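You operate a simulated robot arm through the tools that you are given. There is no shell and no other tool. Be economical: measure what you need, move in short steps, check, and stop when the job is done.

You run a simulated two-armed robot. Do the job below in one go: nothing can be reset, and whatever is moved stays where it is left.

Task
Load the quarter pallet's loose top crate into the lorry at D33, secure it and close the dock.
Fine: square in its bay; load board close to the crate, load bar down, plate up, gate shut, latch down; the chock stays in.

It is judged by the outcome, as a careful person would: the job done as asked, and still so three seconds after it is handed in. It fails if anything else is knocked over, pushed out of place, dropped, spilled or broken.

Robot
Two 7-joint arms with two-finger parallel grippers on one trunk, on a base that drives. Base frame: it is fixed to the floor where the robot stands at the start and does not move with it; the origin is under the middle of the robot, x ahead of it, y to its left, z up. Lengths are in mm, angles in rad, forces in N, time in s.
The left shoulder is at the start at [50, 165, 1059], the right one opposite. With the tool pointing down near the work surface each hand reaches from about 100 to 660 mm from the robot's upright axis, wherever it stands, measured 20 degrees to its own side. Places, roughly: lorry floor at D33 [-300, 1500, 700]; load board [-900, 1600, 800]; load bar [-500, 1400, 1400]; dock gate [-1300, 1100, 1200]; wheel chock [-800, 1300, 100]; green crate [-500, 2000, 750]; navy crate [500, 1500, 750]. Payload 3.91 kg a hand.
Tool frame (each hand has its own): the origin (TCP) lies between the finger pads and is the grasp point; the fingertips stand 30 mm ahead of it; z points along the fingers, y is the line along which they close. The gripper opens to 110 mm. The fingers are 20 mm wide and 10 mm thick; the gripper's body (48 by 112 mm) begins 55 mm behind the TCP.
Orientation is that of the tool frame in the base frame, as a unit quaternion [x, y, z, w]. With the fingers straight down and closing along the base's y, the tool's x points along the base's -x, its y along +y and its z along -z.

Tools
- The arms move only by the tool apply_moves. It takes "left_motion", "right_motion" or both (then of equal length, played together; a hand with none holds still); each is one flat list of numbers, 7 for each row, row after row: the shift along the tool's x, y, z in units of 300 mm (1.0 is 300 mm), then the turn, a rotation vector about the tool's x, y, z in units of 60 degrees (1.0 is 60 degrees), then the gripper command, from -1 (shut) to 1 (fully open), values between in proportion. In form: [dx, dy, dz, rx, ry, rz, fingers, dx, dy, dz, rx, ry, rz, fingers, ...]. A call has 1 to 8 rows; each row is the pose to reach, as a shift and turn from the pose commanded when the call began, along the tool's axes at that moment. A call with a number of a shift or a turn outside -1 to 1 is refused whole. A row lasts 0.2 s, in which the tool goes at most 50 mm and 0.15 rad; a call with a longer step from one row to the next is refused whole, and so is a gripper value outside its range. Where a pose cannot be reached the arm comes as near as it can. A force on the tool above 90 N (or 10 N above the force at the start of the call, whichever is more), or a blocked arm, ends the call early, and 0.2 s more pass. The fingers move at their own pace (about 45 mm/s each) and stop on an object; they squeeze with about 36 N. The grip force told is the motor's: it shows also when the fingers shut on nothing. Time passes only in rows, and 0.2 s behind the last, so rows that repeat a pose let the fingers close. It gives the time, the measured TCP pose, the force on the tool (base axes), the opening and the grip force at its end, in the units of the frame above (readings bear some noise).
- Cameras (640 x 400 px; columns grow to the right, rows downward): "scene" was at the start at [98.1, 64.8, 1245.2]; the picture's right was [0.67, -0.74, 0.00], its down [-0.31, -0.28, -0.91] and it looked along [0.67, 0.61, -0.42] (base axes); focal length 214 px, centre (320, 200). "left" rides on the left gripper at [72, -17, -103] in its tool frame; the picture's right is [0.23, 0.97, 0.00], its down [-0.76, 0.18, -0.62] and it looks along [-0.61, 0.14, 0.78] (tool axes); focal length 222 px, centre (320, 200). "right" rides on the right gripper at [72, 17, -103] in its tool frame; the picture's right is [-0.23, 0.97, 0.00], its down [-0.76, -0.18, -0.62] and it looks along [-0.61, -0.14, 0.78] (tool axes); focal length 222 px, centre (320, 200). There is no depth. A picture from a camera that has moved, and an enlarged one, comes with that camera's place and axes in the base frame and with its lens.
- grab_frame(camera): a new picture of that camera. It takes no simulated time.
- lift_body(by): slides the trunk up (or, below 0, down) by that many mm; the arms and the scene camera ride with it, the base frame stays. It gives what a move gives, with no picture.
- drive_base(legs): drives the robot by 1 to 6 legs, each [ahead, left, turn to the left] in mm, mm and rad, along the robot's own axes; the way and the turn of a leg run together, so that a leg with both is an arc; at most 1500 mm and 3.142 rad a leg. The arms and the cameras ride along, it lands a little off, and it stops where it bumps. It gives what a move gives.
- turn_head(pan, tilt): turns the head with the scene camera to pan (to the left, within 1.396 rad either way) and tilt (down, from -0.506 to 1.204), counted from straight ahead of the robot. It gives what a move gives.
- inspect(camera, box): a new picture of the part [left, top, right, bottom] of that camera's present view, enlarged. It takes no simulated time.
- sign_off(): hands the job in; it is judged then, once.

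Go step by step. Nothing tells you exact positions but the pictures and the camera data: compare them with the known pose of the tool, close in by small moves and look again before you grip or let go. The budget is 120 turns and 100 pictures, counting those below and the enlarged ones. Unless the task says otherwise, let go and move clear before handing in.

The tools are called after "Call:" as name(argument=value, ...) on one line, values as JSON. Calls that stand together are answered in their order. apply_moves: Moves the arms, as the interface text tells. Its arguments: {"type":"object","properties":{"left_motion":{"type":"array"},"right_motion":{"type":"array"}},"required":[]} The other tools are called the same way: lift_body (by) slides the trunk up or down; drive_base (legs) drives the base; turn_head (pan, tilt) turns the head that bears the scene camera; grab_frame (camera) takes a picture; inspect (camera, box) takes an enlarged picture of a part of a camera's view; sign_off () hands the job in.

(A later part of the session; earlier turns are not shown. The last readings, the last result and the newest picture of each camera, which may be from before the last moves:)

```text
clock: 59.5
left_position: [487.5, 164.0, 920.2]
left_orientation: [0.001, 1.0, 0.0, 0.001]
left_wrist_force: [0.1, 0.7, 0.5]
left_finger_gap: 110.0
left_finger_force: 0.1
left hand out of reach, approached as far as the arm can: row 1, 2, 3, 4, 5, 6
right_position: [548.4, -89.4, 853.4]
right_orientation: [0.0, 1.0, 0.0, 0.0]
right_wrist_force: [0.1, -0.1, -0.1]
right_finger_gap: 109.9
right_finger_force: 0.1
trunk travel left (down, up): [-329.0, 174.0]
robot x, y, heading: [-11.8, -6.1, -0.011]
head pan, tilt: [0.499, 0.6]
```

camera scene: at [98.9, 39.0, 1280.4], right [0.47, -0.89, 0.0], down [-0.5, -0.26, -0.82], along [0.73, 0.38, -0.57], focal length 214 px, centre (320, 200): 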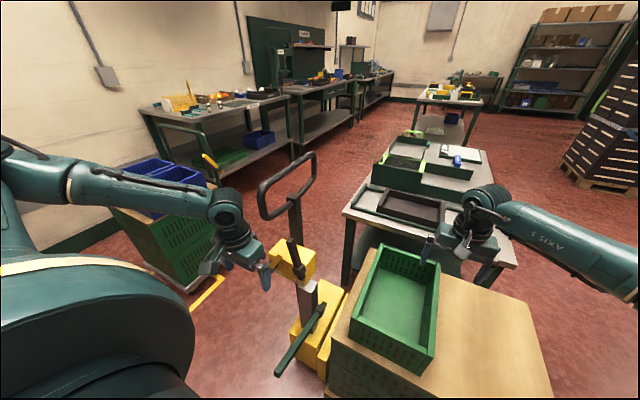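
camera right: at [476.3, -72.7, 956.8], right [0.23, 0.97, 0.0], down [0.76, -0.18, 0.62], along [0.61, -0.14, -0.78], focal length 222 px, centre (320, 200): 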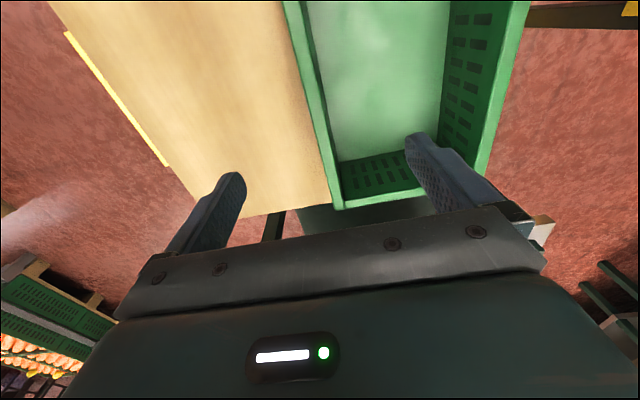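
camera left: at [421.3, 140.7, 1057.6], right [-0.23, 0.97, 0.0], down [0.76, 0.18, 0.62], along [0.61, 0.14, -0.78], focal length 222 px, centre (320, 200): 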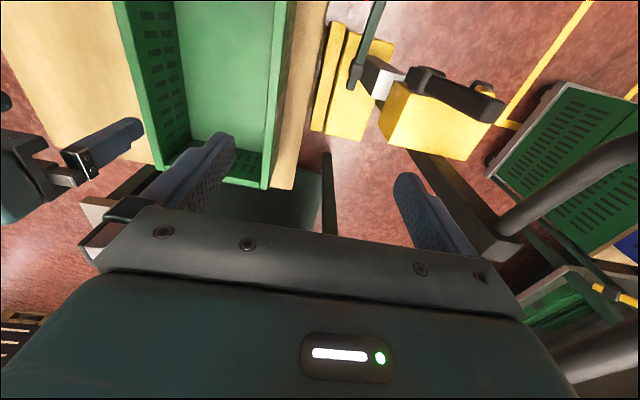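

The arms keep apart (about 250 mm minimum), so I'll stagger the grips: right hand far, left hand near on the long walls, then turn the crate on the cap so its long side lies crosswise. First I edge the base 40 mm forward with the left hand pulled back.

Call:
drive_base(legs=[[40, 0, 0.013]])

```text
clock: 60.4
left_position: [525.3, 170.1, 920.8]
left_orientation: [-0.006, 1.0, -0.001, 0.002]
left_wrist_force: [1.1, -0.4, -0.1]
left_finger_gap: 110.1
left_finger_force: 0.0
right_position: [589.3, -80.8, 853.2]
right_orientation: [-0.007, 1.0, 0.001, 0.001]
right_wrist_force: [0.8, -0.2, 0.0]
right_finger_gap: 109.9
right_finger_force: 0.2
trunk travel left (down, up): [-329.0, 174.0]
robot x, y, heading: [30.0, -3.5, -0.009]
head pan, tilt: [0.499, 0.6]
```

Call:
apply_moves(left_motion=[0.08, 0, 0, 0, 0, 0.012, 1, 0.16, -0.05, 0.1, 0, 0, 0.012, 1, 0.233, -0.12, 0.2, 0, 0, 0.012, 1, 0.233, -0.18, 0.33, 0, 0, 0.012, 1, 0.233, -0.223, 0.45, 0, 0, 0.012, 1, 0.233, -0.223, 0.53, 0, 0, 0.012, 1], right_motion=[-0.06, 0, 0.05, 0, 0, 0.012, 1, -0.12, -0.01, 0.1, 0, 0, 0.012, 1, -0.17, -0.02, 0.15, 0, 0, 0.012, 1, -0.17, -0.02, 0.2, 0, 0, 0.012, 1, -0.17, -0.02, 0.26, 0, 0, 0.012, 1, -0.17, -0.02, 0.31, 0, 0, 0.012, 1])

Call:
grab_frame(camera="left")

Call:
grab_frame(camera="right")

Call:
turn_head(pan=0.0, tilt=0.8)

Call:
inspect(camera="scene", box=[220, 120, 420, 245])

```text
clock: 61.8
left_position: [429.0, 166.0, 828.2]
left_orientation: [0.0, 1.0, -0.001, 0.0]
left_wrist_force: [-0.4, 0.3, -0.2]
left_finger_gap: 110.2
left_finger_force: 0.0
left hand out of reach, approached as far as the arm can: row 3, 4, 5, 6
right_position: [640.4, -88.5, 759.8]
right_orientation: [-0.001, 1.0, 0.0, -0.001]
right_wrist_force: [-0.7, 0.6, -1.0]
right_finger_gap: 110.0
right_finger_force: 0.1
trunk travel left (down, up): [-329.0, 174.0]
robot x, y, heading: [30.1, -4.4, -0.003]
head pan, tilt: [0.499, 0.6]
```

```text
68 pictures are left
camera left: at [356.5, 148.4, 932.3], right [-0.23, 0.97, 0.0], down [0.76, 0.18, 0.62], along [0.61, 0.14, -0.78], focal length 222 px, centre (320, 200)
```

left: 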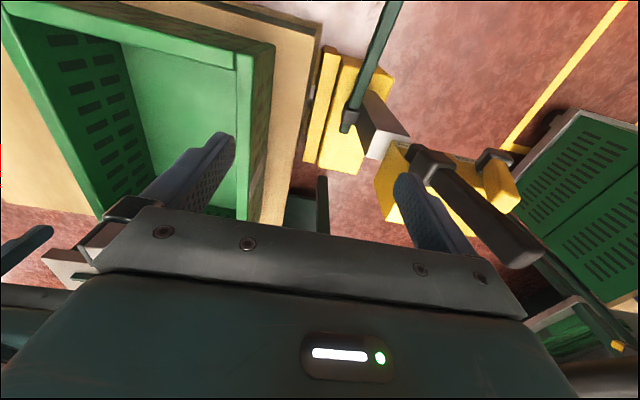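

```text
67 pictures are left
camera right: at [567.4, -70.8, 863.3], right [0.23, 0.97, 0.0], down [0.76, -0.18, 0.62], along [0.61, -0.14, -0.78], focal length 222 px, centre (320, 200)
```

right: 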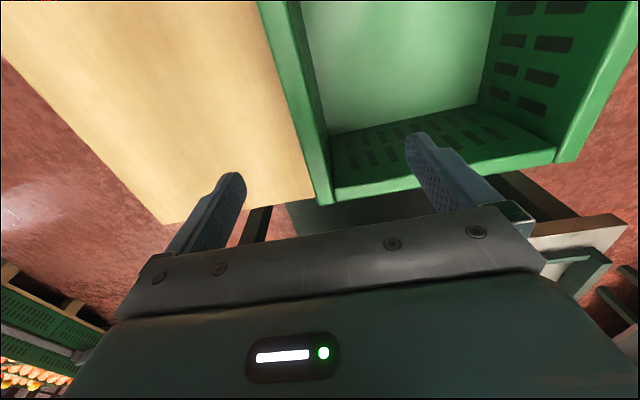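

```text
clock: 62.7
left_position: [429.8, 165.2, 828.4]
left_orientation: [0.0, 1.0, -0.001, 0.0]
left_wrist_force: [-0.2, 0.4, 0.5]
left_finger_gap: 110.3
left_finger_force: 0.1
right_position: [639.1, -87.6, 759.7]
right_orientation: [0.0, 1.0, 0.0, 0.0]
right_wrist_force: [0.1, 1.1, 0.0]
right_finger_gap: 110.1
right_finger_force: 0.0
trunk travel left (down, up): [-329.0, 174.0]
robot x, y, heading: [27.2, -5.3, -0.003]
head pan, tilt: [0.0, 0.799]
```

```text
3.20 times, centred on (320, 182) of scene
camera zoom: at [141.2, -2.0, 1263.5], right [0.0, -1.0, 0.0], down [-0.72, 0.0, -0.7], along [0.7, 0.0, -0.72], focal length 686 px, centre (320, 256)
```

zoom: 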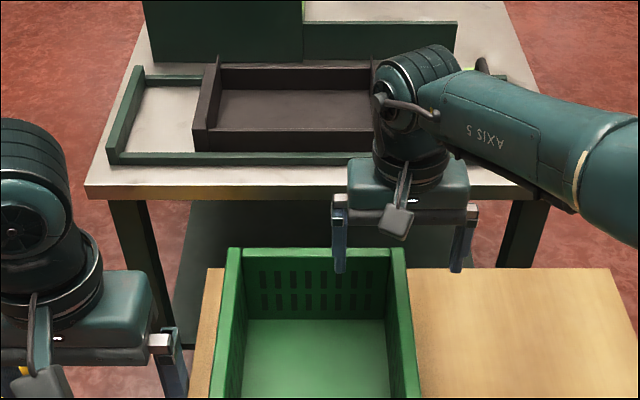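

The left hand again stops at y ≈ 165, even with the right hand far away. I test whether it's the other arm by withdrawing the right hand to its side.

Call:
apply_moves(right_motion=[0, 0, -0.16, 0, 0, 0, 1, 0.08, -0.1, -0.25, 0, 0, 0, 1, 0.2, -0.2, -0.25, 0, 0, 0, 1, 0.3, -0.3, -0.25, 0, 0, 0, 1, 0.4, -0.4, -0.25, 0, 0, 0, 1, 0.5, -0.5, -0.25, 0, 0, 0, 1, 0.6, -0.6, -0.25, 0, 0, 0, 1])

Call:
apply_moves(left_motion=[-0.05, -0.1, 0, 0, 0, 0, 1, -0.09, -0.207, 0, 0, 0, 0, 1])

```text
clock: 64.3
left_position: [428.9, 165.5, 828.5]
left_orientation: [0.0, 1.0, 0.0, 0.0]
left_wrist_force: [-0.4, 0.4, 0.6]
left_finger_gap: 110.2
left_finger_force: 0.1
right_position: [460.2, -267.6, 833.8]
right_orientation: [0.0, 1.0, 0.001, 0.0]
right_wrist_force: [0.6, -0.3, -0.3]
right_finger_gap: 109.9
right_finger_force: 0.1
trunk travel left (down, up): [-329.0, 174.0]
robot x, y, heading: [31.4, -7.5, -0.0]
head pan, tilt: [0.0, 0.799]
```

```text
clock: 64.9
left_position: [435.5, 147.1, 855.5]
left_orientation: [0.0, 1.0, -0.001, 0.001]
left_wrist_force: [-0.1, 0.7, -0.1]
left_finger_gap: 110.3
left_finger_force: 0.1
left hand out of reach, approached as far as the arm can: row 1, 2
right_position: [461.0, -266.1, 833.7]
right_orientation: [0.0, 1.0, 0.0, 0.0]
right_wrist_force: [-0.5, -0.3, 0.9]
right_finger_gap: 109.9
right_finger_force: 0.0
trunk travel left (down, up): [-329.0, 174.0]
robot x, y, heading: [31.7, -5.4, -0.002]
head pan, tilt: [0.0, 0.799]
```

Not the other arm, so it's the left arm's elbow branch. I mirror the path that worked for the right arm: in to the centreline high up, then forward, then down.

Call:
apply_moves(left_motion=[0.08, 0, -0.1, 0, 0, 0, 1, 0.2, -0.03, -0.2, 0, 0, 0, 1, 0.3, -0.1, -0.3, 0, 0, 0, 1, 0.39, -0.2, -0.4, 0, 0, 0, 1, 0.39, -0.3, -0.52, 0, 0, 0, 1, 0.39, -0.4, -0.64, 0, 0, 0, 1, 0.39, -0.5, -0.75, 0, 0, 0, 1, 0.39, -0.55, -0.88, 0, 0, 0, 1])

Call:
apply_moves(left_motion=[-0.15, 0.06, 0, 0, 0, 0, 1, -0.3, 0.12, 0, 0, 0, 0, 1, -0.45, 0.18, 0.02, 0, 0, 0, 1, -0.6, 0.24, 0.05, 0, 0, 0, 1, -0.7, 0.3, 0.12, 0, 0, 0, 1])

```text
refused: row 4 steps farther than a row can; nothing moved
```

```text
clock: 66.1
left_position: [570.6, 270.0, 868.1]
left_orientation: [0.001, 1.0, -0.001, 0.002]
left_wrist_force: [-0.5, -0.6, -0.4]
left_finger_gap: 109.9
left_finger_force: 0.1
left hand out of reach, approached as far as the arm can: row 1, 2, 3, 4, 5
right_position: [460.9, -266.6, 834.1]
right_orientation: [0.0, 1.0, 0.0, 0.0]
right_wrist_force: [-0.5, 0.5, 0.7]
right_finger_gap: 110.1
right_finger_force: 0.1
trunk travel left (down, up): [-329.0, 174.0]
robot x, y, heading: [32.4, -6.3, -0.005]
head pan, tilt: [0.0, 0.799]
```

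One call was refused but the following one ran, so the left hand is now near the truck handle. I look before moving on.

Call:
turn_head(pan=0.5, tilt=0.6)

Call:
grab_frame(camera="scene")

```text
clock: 67.1
left_position: [571.1, 269.5, 868.3]
left_orientation: [0.0, 1.0, -0.001, 0.002]
left_wrist_force: [-0.7, 0.0, -0.2]
left_finger_gap: 110.1
left_finger_force: 0.1
right_position: [462.0, -266.3, 833.6]
right_orientation: [0.001, 1.0, 0.0, 0.0]
right_wrist_force: [0.1, -0.3, 0.4]
right_finger_gap: 110.0
right_finger_force: 0.1
trunk travel left (down, up): [-329.0, 174.0]
robot x, y, heading: [28.7, -5.6, -0.003]
head pan, tilt: [0.499, 0.6]
```

```text
65 pictures are left
camera scene: at [138.2, 40.2, 1280.4], right [0.48, -0.88, 0.0], down [-0.5, -0.27, -0.82], along [0.72, 0.39, -0.57], focal length 214 px, centre (320, 200)
```

scene: 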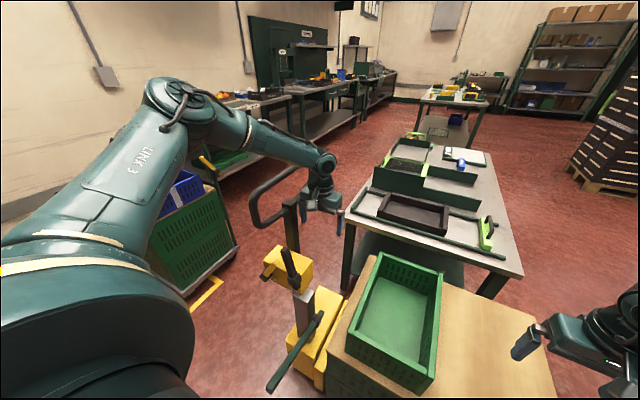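

Clear so far. I lift straight up away from the truck handle, then bring it to the centreline.

Call:
apply_moves(left_motion=[0, 0, -0.15, 0, 0, 0, 1, 0, 0, -0.3, 0, 0, 0, 1, 0, 0, -0.45, 0, 0, 0, 1, 0, 0, -0.6, 0, 0, 0, 1, 0, 0, -0.75, 0, 0, 0, 1, 0.12, 0, -0.8, 0, 0, 0, 1, 0.25, 0, -0.85, 0, 0, 0, 1, 0.4, 0, -0.85, 0, 0, 0, 1])

```text
clock: 68.9
left_position: [450.1, 270.1, 1119.5]
left_orientation: [0.0, 1.0, 0.001, 0.002]
left_wrist_force: [0.3, 0.4, -0.7]
left_finger_gap: 109.9
left_finger_force: 0.1
right_position: [460.9, -265.9, 835.8]
right_orientation: [0.0, 1.0, 0.0, 0.0]
right_wrist_force: [0.1, -0.6, 0.6]
right_finger_gap: 109.9
right_finger_force: 0.2
trunk travel left (down, up): [-329.0, 174.0]
robot x, y, heading: [29.4, -6.1, -0.001]
head pan, tilt: [0.499, 0.6]
```

Call:
apply_moves(left_motion=[0.055, -0.125, -0.054, 0, 0, 0, 1, 0.111, -0.25, -0.108, 0, 0, 0, 1, 0.166, -0.375, -0.162, 0, 0, 0, 1, 0.221, -0.5, -0.216, 0, 0, 0, 1, 0.277, -0.625, -0.27, 0, 0, 0, 1, 0.332, -0.75, -0.325, 0, 0, 0, 1, 0.388, -0.875, -0.38, 0, 0, 0, 1, 0.443, -1.0, -0.433, 0, 0, 0, 1])

```text
clock: 70.7
left_position: [287.3, 97.9, 1235.5]
left_orientation: [-0.001, 1.0, -0.001, 0.001]
left_wrist_force: [0.0, 0.3, 0.4]
left_finger_gap: 109.9
left_finger_force: 0.1
left hand out of reach, approached as far as the arm can: row 5, 6, 7, 8
right_position: [460.7, -267.6, 834.3]
right_orientation: [0.001, 1.0, -0.001, 0.0]
right_wrist_force: [0.4, -1.7, -0.5]
right_finger_gap: 109.8
right_finger_force: 0.0
trunk travel left (down, up): [-329.0, 174.0]
robot x, y, heading: [28.7, -4.5, 0.001]
head pan, tilt: [0.499, 0.6]
```

Still limited inward; I test whether turning the hand's yaw relieves it.

Call:
apply_moves(left_motion=[0, 0, 0, 0, 0, 0.14, 1, 0, 0, 0, 0, 0, 0.28, 1, 0, 0, 0, 0, 0, 0.42, 1, 0, -0.13, 0, 0, 0, 0.56, 1, 0, -0.26, 0, 0, 0, 0.56, 1, 0, -0.4, 0, 0, 0, 0.56, 1])

Call:
turn_head(pan=0.3, tilt=0.3)

Call:
grab_frame(camera="scene")

```text
clock: 72.1
left_position: [257.7, 98.8, 1245.8]
left_orientation: [0.289, 0.957, -0.001, 0.0]
left_wrist_force: [-0.4, 0.0, 0.0]
left_finger_gap: 109.9
left_finger_force: 0.1
left hand out of reach, approached as far as the arm can: row 4, 5, 6
right_position: [461.3, -266.6, 834.1]
right_orientation: [0.0, 1.0, 0.0, 0.0]
right_wrist_force: [-0.3, -0.1, -0.1]
right_finger_gap: 110.0
right_finger_force: 0.1
trunk travel left (down, up): [-329.0, 174.0]
robot x, y, heading: [31.3, -5.3, -0.004]
head pan, tilt: [0.499, 0.6]
```

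```text
clock: 72.9
left_position: [257.5, 98.1, 1246.1]
left_orientation: [0.289, 0.957, 0.0, 0.001]
left_wrist_force: [0.0, 0.1, -0.2]
left_finger_gap: 110.1
left_finger_force: 0.1
right_position: [461.8, -267.3, 833.7]
right_orientation: [0.0, 1.0, -0.001, 0.0]
right_wrist_force: [0.0, 0.5, 0.1]
right_finger_gap: 110.3
right_finger_force: 0.0
trunk travel left (down, up): [-329.0, 174.0]
robot x, y, heading: [29.3, -4.0, -0.001]
head pan, tilt: [0.3, 0.3]
```

```text
64 pictures are left
camera scene: at [149.7, 25.6, 1307.8], right [0.3, -0.96, 0.0], down [-0.28, -0.09, -0.96], along [0.91, 0.28, -0.3], focal length 214 px, centre (320, 200)
```

scene: 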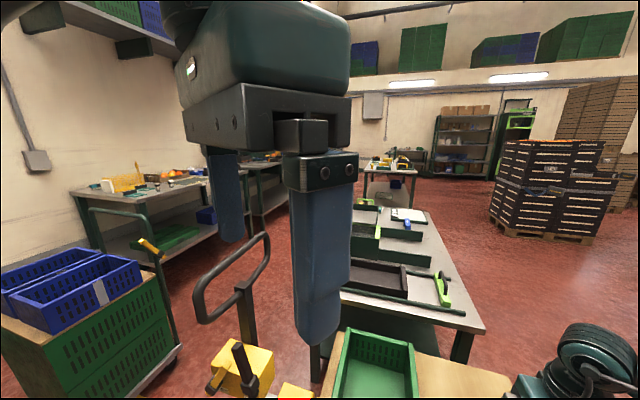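

The hand is near the head here. I take it down along the centreline and test going forward with a turned yaw.

Call:
apply_moves(left_motion=[-0.05, 0.03, 0.125, 0, 0, 0, 1, -0.1, 0.06, 0.25, 0, 0, 0, 1, -0.139, 0.092, 0.375, 0, 0, 0, 1, -0.139, 0.092, 0.5, 0, 0, 0, 1, -0.139, 0.092, 0.625, 0, 0, 0, 1, -0.139, 0.092, 0.75, 0, 0, 0, 1, -0.139, 0.092, 0.875, 0, 0, 0, 1, -0.139, 0.092, 1.0, 0, 0, 0, 1])

Call:
apply_moves(left_motion=[-0.12, 0.08, 0.03, 0, 0, 0, 1, -0.24, 0.16, 0.06, 0, 0, 0, 1, -0.35, 0.24, 0.1, 0, 0, 0, 1])

```text
clock: 74.7
left_position: [310.4, 95.1, 947.2]
left_orientation: [0.29, 0.957, 0.0, 0.001]
left_wrist_force: [-0.3, -0.1, -0.7]
left_finger_gap: 110.3
left_finger_force: 0.0
right_position: [461.3, -266.6, 834.0]
right_orientation: [0.001, 1.0, 0.0, 0.0]
right_wrist_force: [0.6, 0.0, -0.1]
right_finger_gap: 110.1
right_finger_force: 0.0
trunk travel left (down, up): [-329.0, 174.0]
robot x, y, heading: [31.9, -8.0, -0.005]
head pan, tilt: [0.3, 0.3]
```

```text
clock: 75.5
left_position: [433.6, 112.3, 922.9]
left_orientation: [0.29, 0.957, -0.001, 0.001]
left_wrist_force: [-0.7, 0.5, -0.9]
left_finger_gap: 110.0
left_finger_force: 0.1
left hand out of reach, approached as far as the arm can: row 2, 3
right_position: [461.4, -266.1, 835.1]
right_orientation: [0.0, 1.0, 0.0, 0.0]
right_wrist_force: [0.1, -0.7, 0.2]
right_finger_gap: 109.8
right_finger_force: 0.0
trunk travel left (down, up): [-329.0, 174.0]
robot x, y, heading: [30.9, -4.0, -0.003]
head pan, tilt: [0.3, 0.3]
```

Turning the hand clockwise relieves the limit, so the left wrist is near its counter-clockwise stop. Better plan: left hand turned 90° clockwise on the near short wall, right hand turned 90° counter-clockwise on the far short wall; a clockwise turn of the crate then leaves it crosswise with hands left and right. I edge the base forward and turn the hands.

Call:
drive_base(legs=[[40, 0, 0]])

Call:
apply_moves(left_motion=[0.03, -0.015, -0.02, 0, 0, 0.135, 1, 0.06, -0.03, -0.02, 0, 0, 0.27, 1, 0.08, -0.05, -0.02, 0, 0, 0.405, 1, 0.11, -0.065, -0.02, 0, 0, 0.54, 1, 0.14, -0.08, -0.02, 0, 0, 0.675, 1, 0.15, -0.1, -0.02, 0, 0, 0.81, 1, 0.167, -0.11, -0.02, 0, 0, 0.94, 1], right_motion=[-0.066, 0.047, -0.05, 0, 0, -0.14, 1, -0.132, 0.095, -0.1, 0, 0, -0.28, 1, -0.198, 0.142, -0.1, 0, 0, -0.42, 1, -0.264, 0.19, -0.1, 0, 0, -0.56, 1, -0.33, 0.238, -0.1, 0, 0, -0.7, 1, -0.396, 0.285, -0.1, 0, 0, -0.84, 1, -0.463, 0.333, -0.1, 0, 0, -0.98, 1])

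```text
clock: 76.3
left_position: [473.7, 110.8, 921.8]
left_orientation: [0.289, 0.957, -0.001, 0.002]
left_wrist_force: [-0.1, 0.2, -0.3]
left_finger_gap: 109.8
left_finger_force: 0.1
right_position: [501.7, -267.0, 833.5]
right_orientation: [-0.001, 1.0, 0.0, 0.0]
right_wrist_force: [0.3, -0.3, -0.1]
right_finger_gap: 109.9
right_finger_force: 0.0
trunk travel left (down, up): [-329.0, 174.0]
robot x, y, heading: [69.1, -5.9, -0.003]
head pan, tilt: [0.3, 0.3]
```

```text
clock: 78.0
left_position: [413.3, 112.8, 927.6]
left_orientation: [0.708, 0.707, 0.0, 0.003]
left_wrist_force: [0.0, 0.1, 1.1]
left_finger_gap: 109.9
left_finger_force: 0.0
right_position: [593.2, -199.2, 865.3]
right_orientation: [-0.336, 0.942, 0.0, 0.0]
right_wrist_force: [0.4, 0.0, 1.3]
right_finger_gap: 109.8
right_finger_force: 0.0
right hand out of reach, approached as far as the arm can: row 5, 6, 7
trunk travel left (down, up): [-329.0, 174.0]
robot x, y, heading: [69.1, -8.3, 0.003]
head pan, tilt: [0.3, 0.3]
```

Both wrists share the same counter-clockwise stop, so I turn the right hand clockwise instead (about 2.26 rad).

Call:
apply_moves(right_motion=[0, 0, 0, 0, 0, 0.14, 1, 0, 0, 0, 0, 0, 0.28, 1, 0, 0, 0, 0, 0, 0.42, 1, 0, 0, 0, 0, 0, 0.56, 1, 0, 0, 0, 0, 0, 0.7, 1, 0, 0, 0, 0, 0, 0.84, 1, 0, 0, 0, 0, 0, 0.98, 1])

Call:
apply_moves(right_motion=[0, 0, 0, 0, 0, 0.14, 1, 0, 0, 0, 0, 0, 0.28, 1, 0, 0, 0, 0, 0, 0.42, 1, 0, 0, 0, 0, 0, 0.56, 1, 0, 0, 0, 0, 0, 0.7, 1, 0, 0, 0, 0, 0, 0.84, 1, 0, 0, 0, 0, 0, 0.98, 1])

```text
clock: 79.5
left_position: [412.8, 112.2, 929.2]
left_orientation: [0.707, 0.708, 0.0, 0.002]
left_wrist_force: [-0.6, 0.1, 0.0]
left_finger_gap: 109.7
left_finger_force: 0.0
right_position: [592.6, -198.7, 867.0]
right_orientation: [0.171, 0.985, 0.0, 0.0]
right_wrist_force: [0.9, -0.2, 0.2]
right_finger_gap: 109.7
right_finger_force: 0.0
trunk travel left (down, up): [-329.0, 174.0]
robot x, y, heading: [69.7, -6.6, 0.003]
head pan, tilt: [0.3, 0.3]
```

```text
clock: 81.2
left_position: [414.2, 113.1, 928.0]
left_orientation: [0.706, 0.708, 0.0, 0.002]
left_wrist_force: [-0.7, 0.1, 0.0]
left_finger_gap: 110.0
left_finger_force: 0.1
right_position: [592.9, -198.0, 866.7]
right_orientation: [0.633, 0.774, 0.0, 0.0]
right_wrist_force: [-0.2, -0.1, -0.3]
right_finger_gap: 109.9
right_finger_force: 0.1
trunk travel left (down, up): [-329.0, 174.0]
robot x, y, heading: [73.8, -3.9, -0.001]
head pan, tilt: [0.3, 0.3]
```

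Now both hands move over the short walls: right over the far wall (697, 8), left over the near wall (405, 8).

Call:
apply_moves(left_motion=[-0.06, -0.005, 0.05, 0, 0, 0, 1, -0.12, -0.01, 0.1, 0, 0, 0, 1, -0.18, -0.015, 0.15, 0, 0, 0, 1, -0.24, -0.02, 0.2, 0, 0, 0, 1, -0.3, -0.025, 0.26, 0, 0, 0, 1, -0.35, -0.027, 0.32, 0, 0, 0, 1], right_motion=[0.1, 0.08, 0, 0, 0, 0.1, 1, 0.2, 0.16, 0.03, 0, 0, 0.191, 1, 0.3, 0.24, 0.06, 0, 0, 0.191, 1, 0.4, 0.32, 0.09, 0, 0, 0.191, 1, 0.5, 0.4, 0.12, 0, 0, 0.191, 1, 0.604, 0.476, 0.15, 0, 0, 0.191, 1])

Call:
turn_head(pan=0.0, tilt=0.85)

Call:
grab_frame(camera="scene")

Call:
grab_frame(camera="right")

Call:
grab_frame(camera="left")

```text
clock: 82.5
left_position: [399.1, 105.6, 893.3]
left_orientation: [0.706, 0.708, 0.0, 0.002]
left_wrist_force: [-0.4, 1.4, -0.1]
left_finger_gap: 109.9
left_finger_force: 0.0
left hand out of reach, approached as far as the arm can: row 1, 2, 3, 4, 5, 6
right_position: [681.2, -8.3, 822.2]
right_orientation: [0.706, 0.708, 0.0, -0.001]
right_wrist_force: [0.0, -0.2, 0.5]
right_finger_gap: 109.7
right_finger_force: 0.1
right hand out of reach, approached as far as the arm can: row 6
trunk travel left (down, up): [-329.0, 174.0]
robot x, y, heading: [71.0, -6.5, -0.002]
head pan, tilt: [0.3, 0.3]
```

```text
clock: 83.5
left_position: [398.9, 106.9, 893.7]
left_orientation: [0.706, 0.708, 0.0, 0.003]
left_wrist_force: [0.4, -0.3, -0.3]
left_finger_gap: 110.0
left_finger_force: 0.0
right_position: [680.9, -7.5, 822.6]
right_orientation: [0.706, 0.708, 0.0, 0.001]
right_wrist_force: [-0.4, -0.5, 0.3]
right_finger_gap: 110.3
right_finger_force: 0.0
trunk travel left (down, up): [-329.0, 174.0]
robot x, y, heading: [73.7, -6.4, -0.001]
head pan, tilt: [0.0, 0.85]
```

```text
63 pictures are left
camera scene: at [178.6, -2.0, 1259.6], right [0.0, -1.0, 0.0], down [-0.75, 0.0, -0.66], along [0.66, 0.0, -0.75], focal length 214 px, centre (320, 200)
```

scene: 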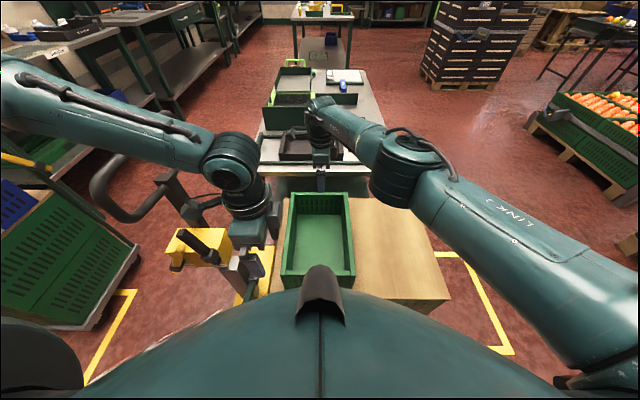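

```text
62 pictures are left
camera right: at [697.4, 64.1, 926.5], right [0.97, -0.22, 0.0], down [-0.17, -0.76, 0.62], along [-0.14, -0.61, -0.78], focal length 222 px, centre (320, 200)
```

right: 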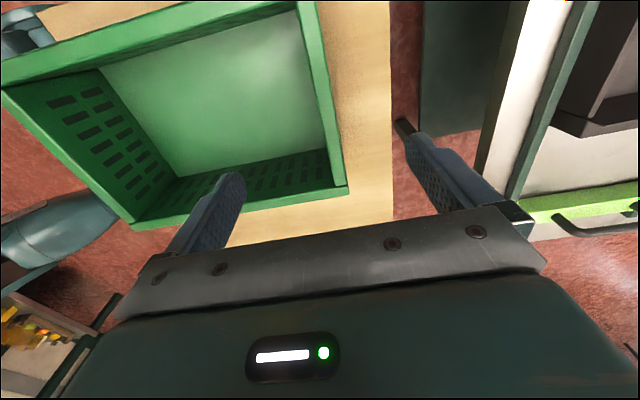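

```text
61 pictures are left
camera left: at [381.1, 179.4, 996.9], right [0.97, 0.23, 0.0], down [0.18, -0.76, 0.63], along [0.14, -0.61, -0.78], focal length 222 px, centre (320, 200)
```

left: 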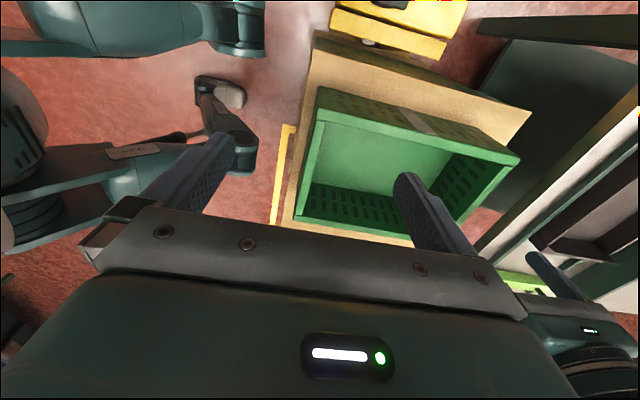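

The left arm is limited inward in its present elbow posture, the right isn't. Before choosing where to stand, I check the base's footprint relative to the pallet in the left camera.

Call:
inspect(camera="left", box=[0, 0, 320, 200])

```text
2.00 times, centred on (160, 100) of left
camera zoom: at [381.1, 179.4, 996.9], right [0.97, 0.23, 0.0], down [0.18, -0.76, 0.63], along [0.14, -0.61, -0.78], focal length 444 px, centre (640, 400)
```

zoom: 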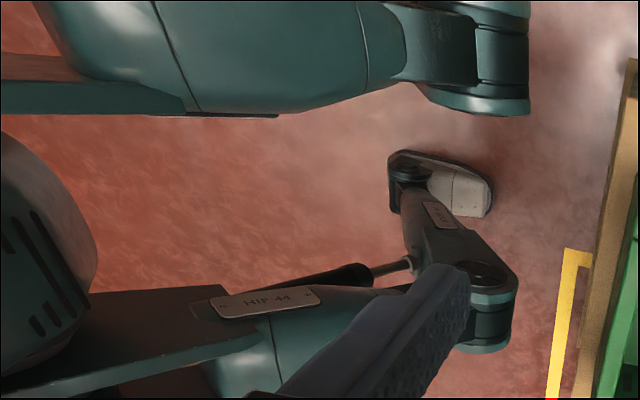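

The robot stands on bent legs, knees about 195 mm ahead of its axis, so there's some room. I shift the robot right and slightly forward so the crate lies to its left-centre, and turn both hands back to neutral for a staggered long-wall grip.

Call:
drive_base(legs=[[25, -100, 0]])

Call:
apply_moves(left_motion=[0, 0, 0, 0, 0, -0.14, 1, 0, 0, 0, 0, 0, -0.28, 1, 0, 0, 0, 0, 0, -0.42, 1, 0, 0, 0, 0, 0, -0.56, 1, 0, 0, 0, 0, 0, -0.7, 1, 0, 0, 0, 0, 0, -0.84, 1, 0, 0, 0, 0, 0, -0.98, 1], right_motion=[0, -0.05, 0, 0, 0, -0.14, 1, 0, -0.1, 0, 0, 0, -0.28, 1, 0, -0.15, 0, 0, 0, -0.42, 1, 0, -0.15, 0, 0, 0, -0.56, 1, 0, -0.15, 0, 0, 0, -0.7, 1, 0, -0.15, 0, 0, 0, -0.84, 1, 0, -0.15, 0, 0, 0, -0.98, 1])

```text
clock: 84.8
left_position: [403.9, 8.9, 892.6]
left_orientation: [0.707, 0.707, 0.0, 0.003]
left_wrist_force: [0.6, 0.2, 0.4]
left_finger_gap: 110.1
left_finger_force: 0.0
right_position: [685.5, -106.4, 821.6]
right_orientation: [0.706, 0.708, 0.0, 0.0]
right_wrist_force: [-0.1, 0.6, 0.3]
right_finger_gap: 110.0
right_finger_force: 0.1
trunk travel left (down, up): [-329.0, 174.0]
robot x, y, heading: [76.0, -103.7, -0.001]
head pan, tilt: [0.0, 0.85]
stopped in leg 1: the robot was blocked; the commanded pose is now the measured one
```

```text
clock: 86.4
left_position: [403.7, 8.0, 894.2]
left_orientation: [0.266, 0.964, -0.001, 0.002]
left_wrist_force: [0.0, 0.4, 0.3]
left_finger_gap: 109.8
left_finger_force: 0.1
right_position: [640.4, -106.0, 821.9]
right_orientation: [0.267, 0.964, 0.0, -0.001]
right_wrist_force: [-0.1, -0.3, 1.6]
right_finger_gap: 110.0
right_finger_force: 0.0
trunk travel left (down, up): [-329.0, 174.0]
robot x, y, heading: [73.2, -104.2, 0.0]
head pan, tilt: [0.0, 0.85]
```

The base was stopped by contact near the pallet (front reach ≈ 286 mm). I finish neutral yaw and hover both hands over the staggered grip points, then check pictures.

Call:
apply_moves(left_motion=[0.004, 0.09, 0.05, 0, 0, -0.13, 1, 0.008, 0.18, 0.1, 0, 0, -0.26, 1, 0.012, 0.27, 0.15, 0, 0, -0.39, 1, 0.016, 0.359, 0.2, 0, 0, -0.514, 1, 0.016, 0.359, 0.32, 0, 0, -0.514, 1, 0.016, 0.359, 0.447, 0, 0, -0.514, 1], right_motion=[0.01, 0.01, 0, 0, 0, -0.13, 1, 0.02, 0.03, 0, 0, 0, -0.26, 1, 0.031, 0.051, 0, 0, 0, -0.39, 1, 0.031, 0.051, 0.05, 0, 0, -0.514, 1, 0.031, 0.051, 0.12, 0, 0, -0.514, 1, 0.031, 0.051, 0.207, 0, 0, -0.514, 1])

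Call:
grab_frame(camera="left")

Call:
grab_frame(camera="right")

Call:
inspect(camera="scene", box=[170, 120, 410, 270])

```text
clock: 87.8
left_position: [452.7, 114.4, 775.5]
left_orientation: [0.002, 1.0, -0.003, 0.001]
left_wrist_force: [0.9, 0.2, 0.3]
left_finger_gap: 110.0
left_finger_force: 0.1
left hand out of reach, approached as far as the arm can: row 6
right_position: [639.8, -86.8, 758.9]
right_orientation: [0.001, 1.0, 0.0, 0.0]
right_wrist_force: [0.1, 0.1, -0.2]
right_finger_gap: 110.2
right_finger_force: 0.1
trunk travel left (down, up): [-329.0, 174.0]
robot x, y, heading: [75.3, -102.5, -0.002]
head pan, tilt: [0.0, 0.85]
```

```text
59 pictures are left
camera left: at [378.8, 97.8, 878.7], right [-0.22, 0.97, -0.01], down [0.76, 0.18, 0.63], along [0.61, 0.14, -0.78], focal length 222 px, centre (320, 200)
```

left: 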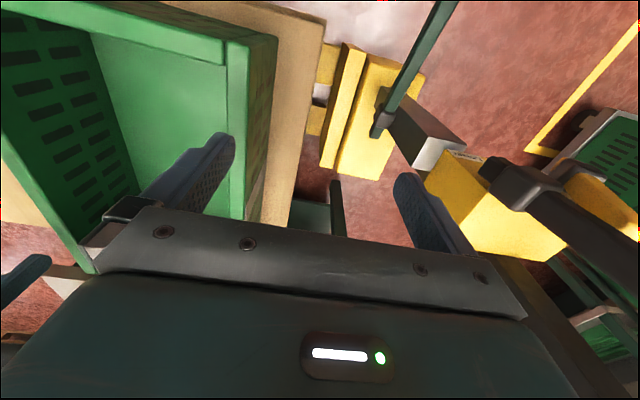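

```text
58 pictures are left
camera right: at [567.0, -71.2, 864.1], right [0.23, 0.97, 0.0], down [0.76, -0.18, 0.62], along [0.61, -0.14, -0.78], focal length 222 px, centre (320, 200)
```

right: 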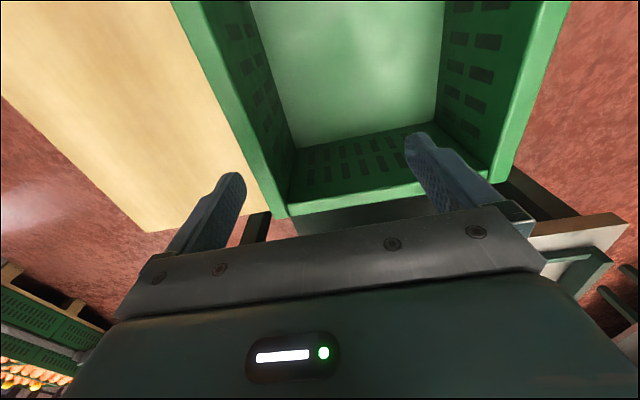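

```text
2.67 times, centred on (290, 195) of scene
camera zoom: at [183.2, -99.8, 1259.6], right [0.0, -1.0, 0.0], down [-0.75, 0.0, -0.66], along [0.66, 0.0, -0.75], focal length 572 px, centre (400, 213)
```

zoom: 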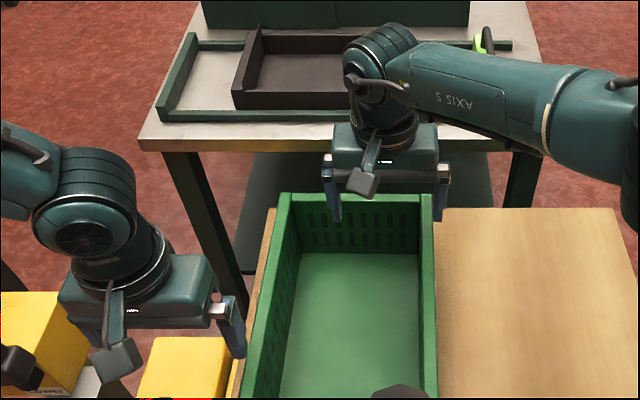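

The pictures show the whole pallet and truck were dragged about 40 mm to −y when the base touched it during that strafe. I'll try to undo this by strafing back while still in contact; hands are clear above the rim.

Call:
apply_moves(left_motion=[0, 0, -0.1, 0, 0, 0, 1, 0, 0, -0.25, 0, 0, 0, 1], right_motion=[0, 0, -0.1, 0, 0, 0, 1, 0, 0, -0.25, 0, 0, 0, 1])

Call:
drive_base(legs=[[10, 60, 0]])

Call:
inspect(camera="scene", box=[170, 120, 410, 270])

```text
clock: 88.4
left_position: [450.1, 112.8, 848.3]
left_orientation: [0.003, 1.0, -0.002, 0.001]
left_wrist_force: [1.2, 0.7, 1.4]
left_finger_gap: 110.0
left_finger_force: 0.0
right_position: [641.1, -87.4, 835.1]
right_orientation: [0.0, 1.0, -0.002, 0.0]
right_wrist_force: [-0.3, 0.2, 0.6]
right_finger_gap: 110.4
right_finger_force: 0.1
trunk travel left (down, up): [-329.0, 174.0]
robot x, y, heading: [76.2, -100.8, 0.0]
head pan, tilt: [0.0, 0.85]
```

```text
clock: 89.5
left_position: [453.3, 165.6, 848.8]
left_orientation: [0.006, 1.0, -0.002, 0.003]
left_wrist_force: [-0.2, 0.2, -0.3]
left_finger_gap: 110.1
left_finger_force: 0.0
right_position: [640.6, -35.5, 835.1]
right_orientation: [0.003, 1.0, 0.0, 0.0]
right_wrist_force: [-0.7, -0.4, -0.1]
right_finger_gap: 110.0
right_finger_force: 0.0
trunk travel left (down, up): [-329.0, 174.0]
robot x, y, heading: [74.7, -51.0, -0.003]
head pan, tilt: [0.0, 0.85]
stopped in leg 1: the robot was blocked; the commanded pose is now the measured one
```

```text
2.67 times, centred on (290, 195) of scene
camera zoom: at [183.3, -47.3, 1259.5], right [-0.01, -1.0, 0.0], down [-0.75, 0.0, -0.66], along [0.66, 0.0, -0.75], focal length 572 px, centre (400, 213)
```

zoom: 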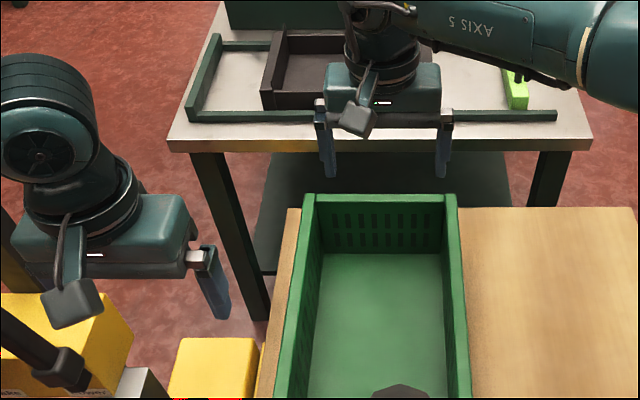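

It came back about 15 mm; roughly 29 mm remains. I repeat.

Call:
drive_base(legs=[[15, 120, 0]])

Call:
inspect(camera="scene", box=[200, 120, 440, 270])

```text
clock: 90.7
left_position: [455.6, 241.0, 851.5]
left_orientation: [0.01, 1.0, -0.011, 0.006]
left_wrist_force: [0.4, -1.8, 1.9]
left_finger_gap: 109.1
left_finger_force: 0.0
right_position: [639.4, 46.6, 835.2]
right_orientation: [0.004, 1.0, 0.0, 0.0]
right_wrist_force: [0.2, 0.1, -0.3]
right_finger_gap: 110.0
right_finger_force: 0.0
trunk travel left (down, up): [-329.0, 174.0]
robot x, y, heading: [76.0, 39.3, -0.014]
head pan, tilt: [0.0, 0.85]
stopped in leg 1: the robot was blocked; the commanded pose is now the measured one
```

```text
2.67 times, centred on (320, 195) of scene
camera zoom: at [183.3, 36.2, 1259.5], right [-0.01, -1.0, 0.0], down [-0.75, 0.01, -0.66], along [0.66, -0.01, -0.75], focal length 572 px, centre (320, 213)
```

zoom: 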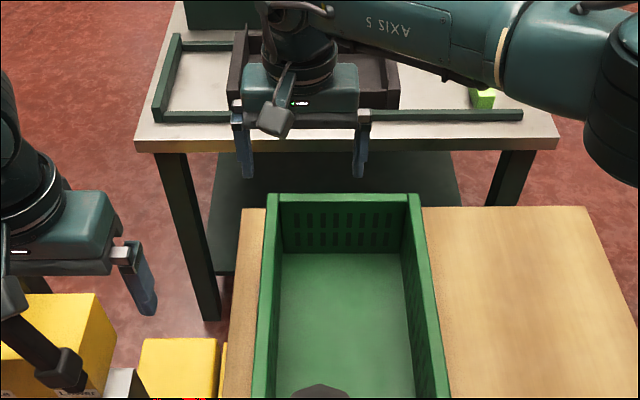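

The cap is back at about its original place (y −383…142). The left hand may be brushing the truck's rod, so I lift it and move it inward, then back the base off 20 mm.

Call:
apply_moves(left_motion=[0, -0.05, -0.1, 0, 0, 0, 1, 0, -0.12, -0.2, 0, 0, 0, 1, 0, -0.2, -0.25, 0, 0, 0, 1])

Call:
drive_base(legs=[[-30, 0, 0]])

Call:
turn_head(pan=0.35, tilt=0.85)

Call:
grab_frame(camera="scene")

```text
clock: 91.5
left_position: [453.8, 182.7, 927.2]
left_orientation: [0.011, 1.0, -0.011, 0.004]
left_wrist_force: [1.1, -1.2, -0.5]
left_finger_gap: 110.0
left_finger_force: 0.0
right_position: [639.5, 47.6, 835.4]
right_orientation: [0.003, 1.0, 0.0, 0.0]
right_wrist_force: [-0.6, -0.4, 0.7]
right_finger_gap: 110.1
right_finger_force: 0.2
trunk travel left (down, up): [-329.0, 174.0]
robot x, y, heading: [77.4, 33.4, -0.009]
head pan, tilt: [0.0, 0.85]
```

```text
clock: 92.3
left_position: [421.2, 183.0, 926.7]
left_orientation: [0.009, 1.0, -0.011, 0.007]
left_wrist_force: [0.3, -0.5, 0.1]
left_finger_gap: 110.0
left_finger_force: 0.0
right_position: [607.7, 48.6, 835.5]
right_orientation: [0.003, 1.0, 0.0, 0.0]
right_wrist_force: [-0.1, -0.8, -0.1]
right_finger_gap: 110.0
right_finger_force: 0.1
trunk travel left (down, up): [-329.0, 174.0]
robot x, y, heading: [43.3, 35.3, -0.007]
head pan, tilt: [0.0, 0.85]
```

```text
clock: 93.2
left_position: [421.5, 183.4, 925.9]
left_orientation: [0.009, 1.0, -0.012, 0.006]
left_wrist_force: [0.2, -0.6, 0.5]
left_finger_gap: 109.7
left_finger_force: 0.1
right_position: [608.6, 49.0, 835.5]
right_orientation: [0.003, 1.0, 0.0, 0.001]
right_wrist_force: [0.4, 0.3, -0.4]
right_finger_gap: 109.8
right_finger_force: 0.1
trunk travel left (down, up): [-329.0, 174.0]
robot x, y, heading: [45.5, 35.1, -0.007]
head pan, tilt: [0.351, 0.85]
```

```text
54 pictures are left
camera scene: at [147.9, 63.4, 1259.5], right [0.33, -0.94, 0.0], down [-0.71, -0.25, -0.66], along [0.62, 0.22, -0.75], focal length 214 px, centre (320, 200)
```

scene: 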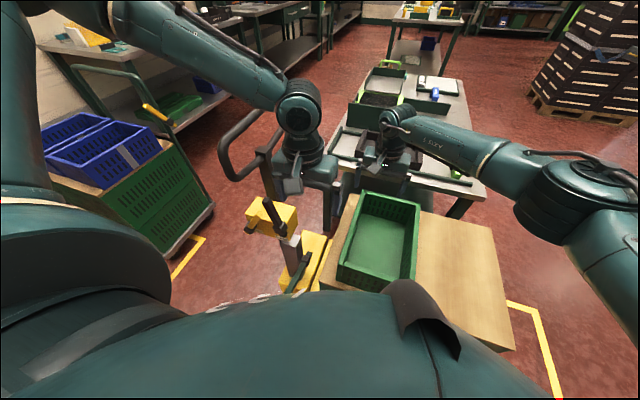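

The crate is back at y −96…103. I'll raise the hands, move the robot to the right (clear of the pallet), and lower the trunk so the left arm gets a better posture.

Call:
apply_moves(left_motion=[0, 0, -0.12, 0, 0, 0, 1, 0, 0, -0.24, 0, 0, 0, 1, 0, 0, -0.36, 0, 0, 0, 1, 0, 0, -0.5, 0, 0, 0, 1, 0, 0, -0.5, 0, 0, 0, 1, 0, 0, -0.5, 0, 0, 0, 1], right_motion=[0, 0, -0.12, 0, 0, 0, 1, 0.05, 0, -0.24, 0, 0, 0, 1, 0.15, 0, -0.36, 0, 0, 0, 1, 0.25, -0.05, -0.48, 0, 0, 0, 1, 0.3, -0.1, -0.62, 0, 0, 0, 1, 0.3, -0.15, -0.75, 0, 0, 0, 1])

Call:
drive_base(legs=[[-35, 0, 0], [0, -185, 0.007]])

Call:
lift_body(by=-180)

Call:
turn_head(pan=0.15, tilt=0.85)

Call:
grab_frame(camera="scene")

```text
clock: 94.6
left_position: [421.1, 188.0, 1077.6]
left_orientation: [0.008, 1.0, -0.012, 0.006]
left_wrist_force: [0.5, -0.6, 0.2]
left_finger_gap: 110.2
left_finger_force: 0.0
right_position: [515.4, 2.0, 1062.6]
right_orientation: [0.003, 1.0, 0.001, 0.0]
right_wrist_force: [0.5, 0.2, 0.0]
right_finger_gap: 109.9
right_finger_force: 0.0
trunk travel left (down, up): [-329.0, 174.0]
robot x, y, heading: [45.9, 33.1, -0.013]
head pan, tilt: [0.351, 0.85]
```

```text
clock: 96.5
left_position: [384.6, 5.8, 1077.9]
left_orientation: [0.007, 1.0, -0.01, 0.006]
left_wrist_force: [0.2, -0.7, -0.1]
left_finger_gap: 110.1
left_finger_force: 0.1
right_position: [480.5, -178.5, 1061.9]
right_orientation: [0.001, 1.0, 0.001, -0.001]
right_wrist_force: [0.6, -0.2, -0.5]
right_finger_gap: 109.9
right_finger_force: 0.2
trunk travel left (down, up): [-329.0, 174.0]
robot x, y, heading: [7.6, -150.3, -0.01]
head pan, tilt: [0.351, 0.85]
```

```text
clock: 98.5
left_position: [384.7, 6.8, 898.0]
left_orientation: [0.006, 1.0, -0.011, 0.006]
left_wrist_force: [0.2, 0.7, -0.3]
left_finger_gap: 110.1
left_finger_force: 0.2
right_position: [480.3, -177.6, 880.8]
right_orientation: [0.001, 1.0, 0.0, 0.0]
right_wrist_force: [-0.9, 0.4, -0.2]
right_finger_gap: 109.8
right_finger_force: 0.0
trunk travel left (down, up): [-149.0, 354.0]
robot x, y, heading: [8.6, -144.0, -0.004]
head pan, tilt: [0.351, 0.85]
```

```text
clock: 99.3
left_position: [383.6, 6.1, 897.4]
left_orientation: [0.006, 1.0, -0.011, 0.005]
left_wrist_force: [0.1, 0.7, -0.8]
left_finger_gap: 110.1
left_finger_force: 0.0
right_position: [479.9, -178.5, 880.6]
right_orientation: [0.001, 1.0, -0.001, 0.001]
right_wrist_force: [0.8, 0.3, -0.6]
right_finger_gap: 109.7
right_finger_force: 0.1
trunk travel left (down, up): [-149.0, 354.0]
robot x, y, heading: [12.5, -148.8, -0.01]
head pan, tilt: [0.15, 0.85]
```

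```text
53 pictures are left
camera scene: at [115.7, -133.8, 1079.5], right [0.15, -0.99, 0.0], down [-0.74, -0.11, -0.66], along [0.65, 0.1, -0.75], focal length 214 px, centre (320, 200)
```

scene: 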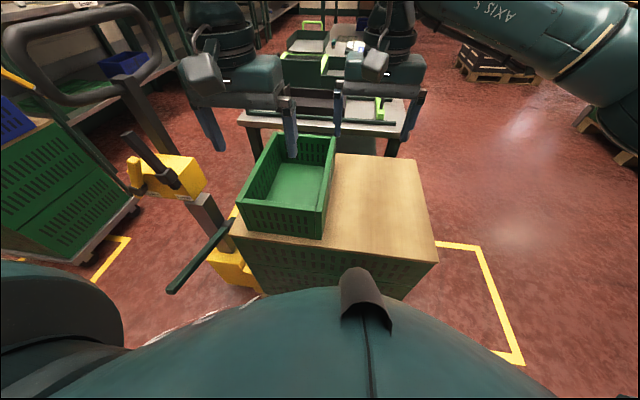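

Crate at x 403–705, y ≈ −88…115. I hover left at (450, 110) and right at (600, −85).

Call:
apply_moves(left_motion=[-0.05, 0.08, 0.03, -0.021, 0.011, -0.011, 1, -0.1, 0.16, 0.1, -0.021, 0.011, -0.011, 1, -0.15, 0.24, 0.2, -0.021, 0.011, -0.011, 1, -0.19, 0.3, 0.33, -0.021, 0.011, -0.011, 1, -0.22, 0.347, 0.457, -0.021, 0.011, -0.011, 1], right_motion=[-0.1, 0.07, 0.03, 0, 0, 0, 1, -0.2, 0.14, 0.1, 0, 0, 0, 1, -0.28, 0.22, 0.2, 0, 0, 0, 1, -0.35, 0.28, 0.31, 0, 0, 0, 1, -0.4, 0.31, 0.403, 0, 0, 0, 1])

Call:
grab_frame(camera="left")

Call:
grab_frame(camera="right")

```text
clock: 100.5
left_position: [453.9, 104.7, 756.2]
left_orientation: [0.001, 1.0, 0.0, -0.001]
left_wrist_force: [-1.1, -0.2, 0.0]
left_finger_gap: 110.2
left_finger_force: 0.1
right_position: [596.2, -88.3, 760.2]
right_orientation: [0.0, 1.0, 0.0, 0.0]
right_wrist_force: [0.2, 0.5, -1.1]
right_finger_gap: 110.0
right_finger_force: 0.1
right hand out of reach, approached as far as the arm can: row 5
trunk travel left (down, up): [-149.0, 354.0]
robot x, y, heading: [5.6, -144.3, -0.008]
head pan, tilt: [0.15, 0.85]
```

```text
52 pictures are left
camera left: at [381.1, 88.3, 860.2], right [-0.23, 0.97, 0.0], down [0.76, 0.18, 0.62], along [0.61, 0.14, -0.78], focal length 222 px, centre (320, 200)
```

left: 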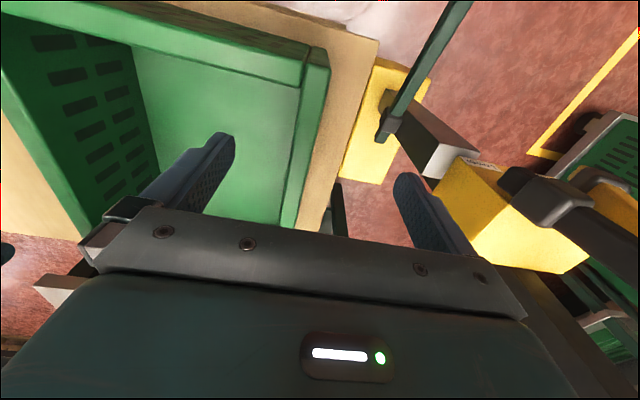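

```text
51 pictures are left
camera right: at [523.4, -72.6, 863.1], right [0.23, 0.97, 0.0], down [0.76, -0.18, 0.62], along [0.61, -0.14, -0.78], focal length 222 px, centre (320, 200)
```

right: 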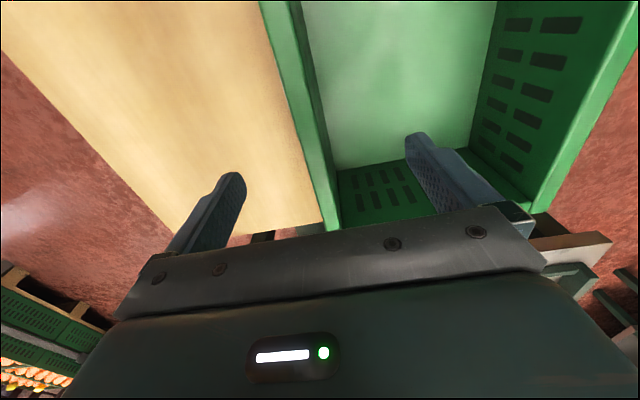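

The wall centres are at y ≈ 92 (left) and −97 (right). I shift onto them, descend to z ≈ 686 and close.

Call:
apply_moves(left_motion=[0, -0.042, 0, 0, 0, 0, 1, 0, -0.042, 0.08, 0, 0, 0, 1, 0, -0.042, 0.16, 0, 0, 0, 1, 0, -0.042, 0.233, 0, 0, 0, 1], right_motion=[0, -0.03, 0, 0, 0, 0, 1, 0, -0.03, 0.08, 0, 0, 0, 1, 0, -0.03, 0.16, 0, 0, 0, 1, 0, -0.03, 0.245, 0, 0, 0, 1])

Call:
apply_moves(left_motion=[0, 0, 0, 0, 0, 0, -1, 0, 0, 0, 0, 0, 0, -1, 0, 0, 0, 0, 0, 0, -1, 0, 0, 0, 0, 0, 0, -1, 0, 0, 0, 0, 0, 0, -1, 0, 0, 0, 0, 0, 0, -1, 0, 0, 0, 0, 0, 0, -1], right_motion=[0, 0, 0, 0, 0, 0, -1, 0, 0, 0, 0, 0, 0, -1, 0, 0, 0, 0, 0, 0, -1, 0, 0, 0, 0, 0, 0, -1, 0, 0, 0, 0, 0, 0, -1, 0, 0, 0, 0, 0, 0, -1, 0, 0, 0, 0, 0, 0, -1])

```text
clock: 101.5
left_position: [454.0, 94.7, 689.5]
left_orientation: [0.001, 1.0, -0.001, -0.001]
left_wrist_force: [-0.2, -0.4, -0.2]
left_finger_gap: 109.9
left_finger_force: 0.0
right_position: [594.8, -98.5, 686.5]
right_orientation: [0.001, 1.0, 0.0, 0.0]
right_wrist_force: [-0.1, 0.1, 0.7]
right_finger_gap: 110.0
right_finger_force: 0.0
trunk travel left (down, up): [-149.0, 354.0]
robot x, y, heading: [7.4, -147.6, -0.01]
head pan, tilt: [0.15, 0.85]
```

```text
clock: 103.1
left_position: [454.0, 92.7, 689.6]
left_orientation: [0.003, 1.0, -0.001, 0.001]
left_wrist_force: [4.3, -13.1, 0.4]
left_finger_gap: 16.2
left_finger_force: 36.1
right_position: [593.0, -96.0, 688.0]
right_orientation: [0.0, 1.0, 0.001, -0.001]
right_wrist_force: [-4.8, 13.0, 1.0]
right_finger_gap: 16.3
right_finger_force: 36.5
trunk travel left (down, up): [-149.0, 354.0]
robot x, y, heading: [10.2, -148.1, -0.006]
head pan, tilt: [0.15, 0.85]
```

Both walls are gripped (16 mm). I lift 45 mm and check.

Call:
apply_moves(left_motion=[0, 0, -0.05, 0, 0, 0, -1, 0, 0, -0.1, 0, 0, 0, -1, 0, 0, -0.15, 0, 0, 0, -1], right_motion=[0, 0, -0.05, 0, 0, 0, -1, 0, 0, -0.1, 0, 0, 0, -1, 0, 0, -0.15, 0, 0, 0, -1])

Call:
grab_frame(camera="scene")

```text
clock: 103.9
left_position: [454.7, 93.2, 734.2]
left_orientation: [0.002, 1.0, -0.002, 0.002]
left_wrist_force: [7.8, -20.8, 2.9]
left_finger_gap: 16.4
left_finger_force: 35.5
right_position: [594.3, -96.7, 732.5]
right_orientation: [-0.002, 1.0, 0.002, -0.001]
right_wrist_force: [-8.0, 21.1, -7.1]
right_finger_gap: 16.6
right_finger_force: 35.9
trunk travel left (down, up): [-149.0, 354.0]
robot x, y, heading: [9.8, -145.2, -0.007]
head pan, tilt: [0.15, 0.85]
```

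```text
50 pictures are left
camera scene: at [116.0, -133.8, 1079.4], right [0.14, -0.99, 0.0], down [-0.74, -0.11, -0.66], along [0.65, 0.1, -0.75], focal length 214 px, centre (320, 200)
```

scene: 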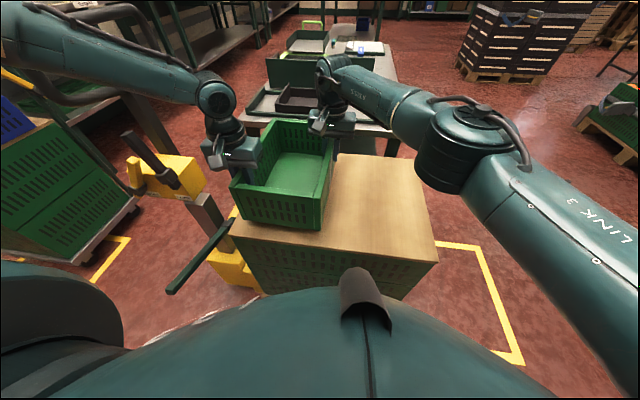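

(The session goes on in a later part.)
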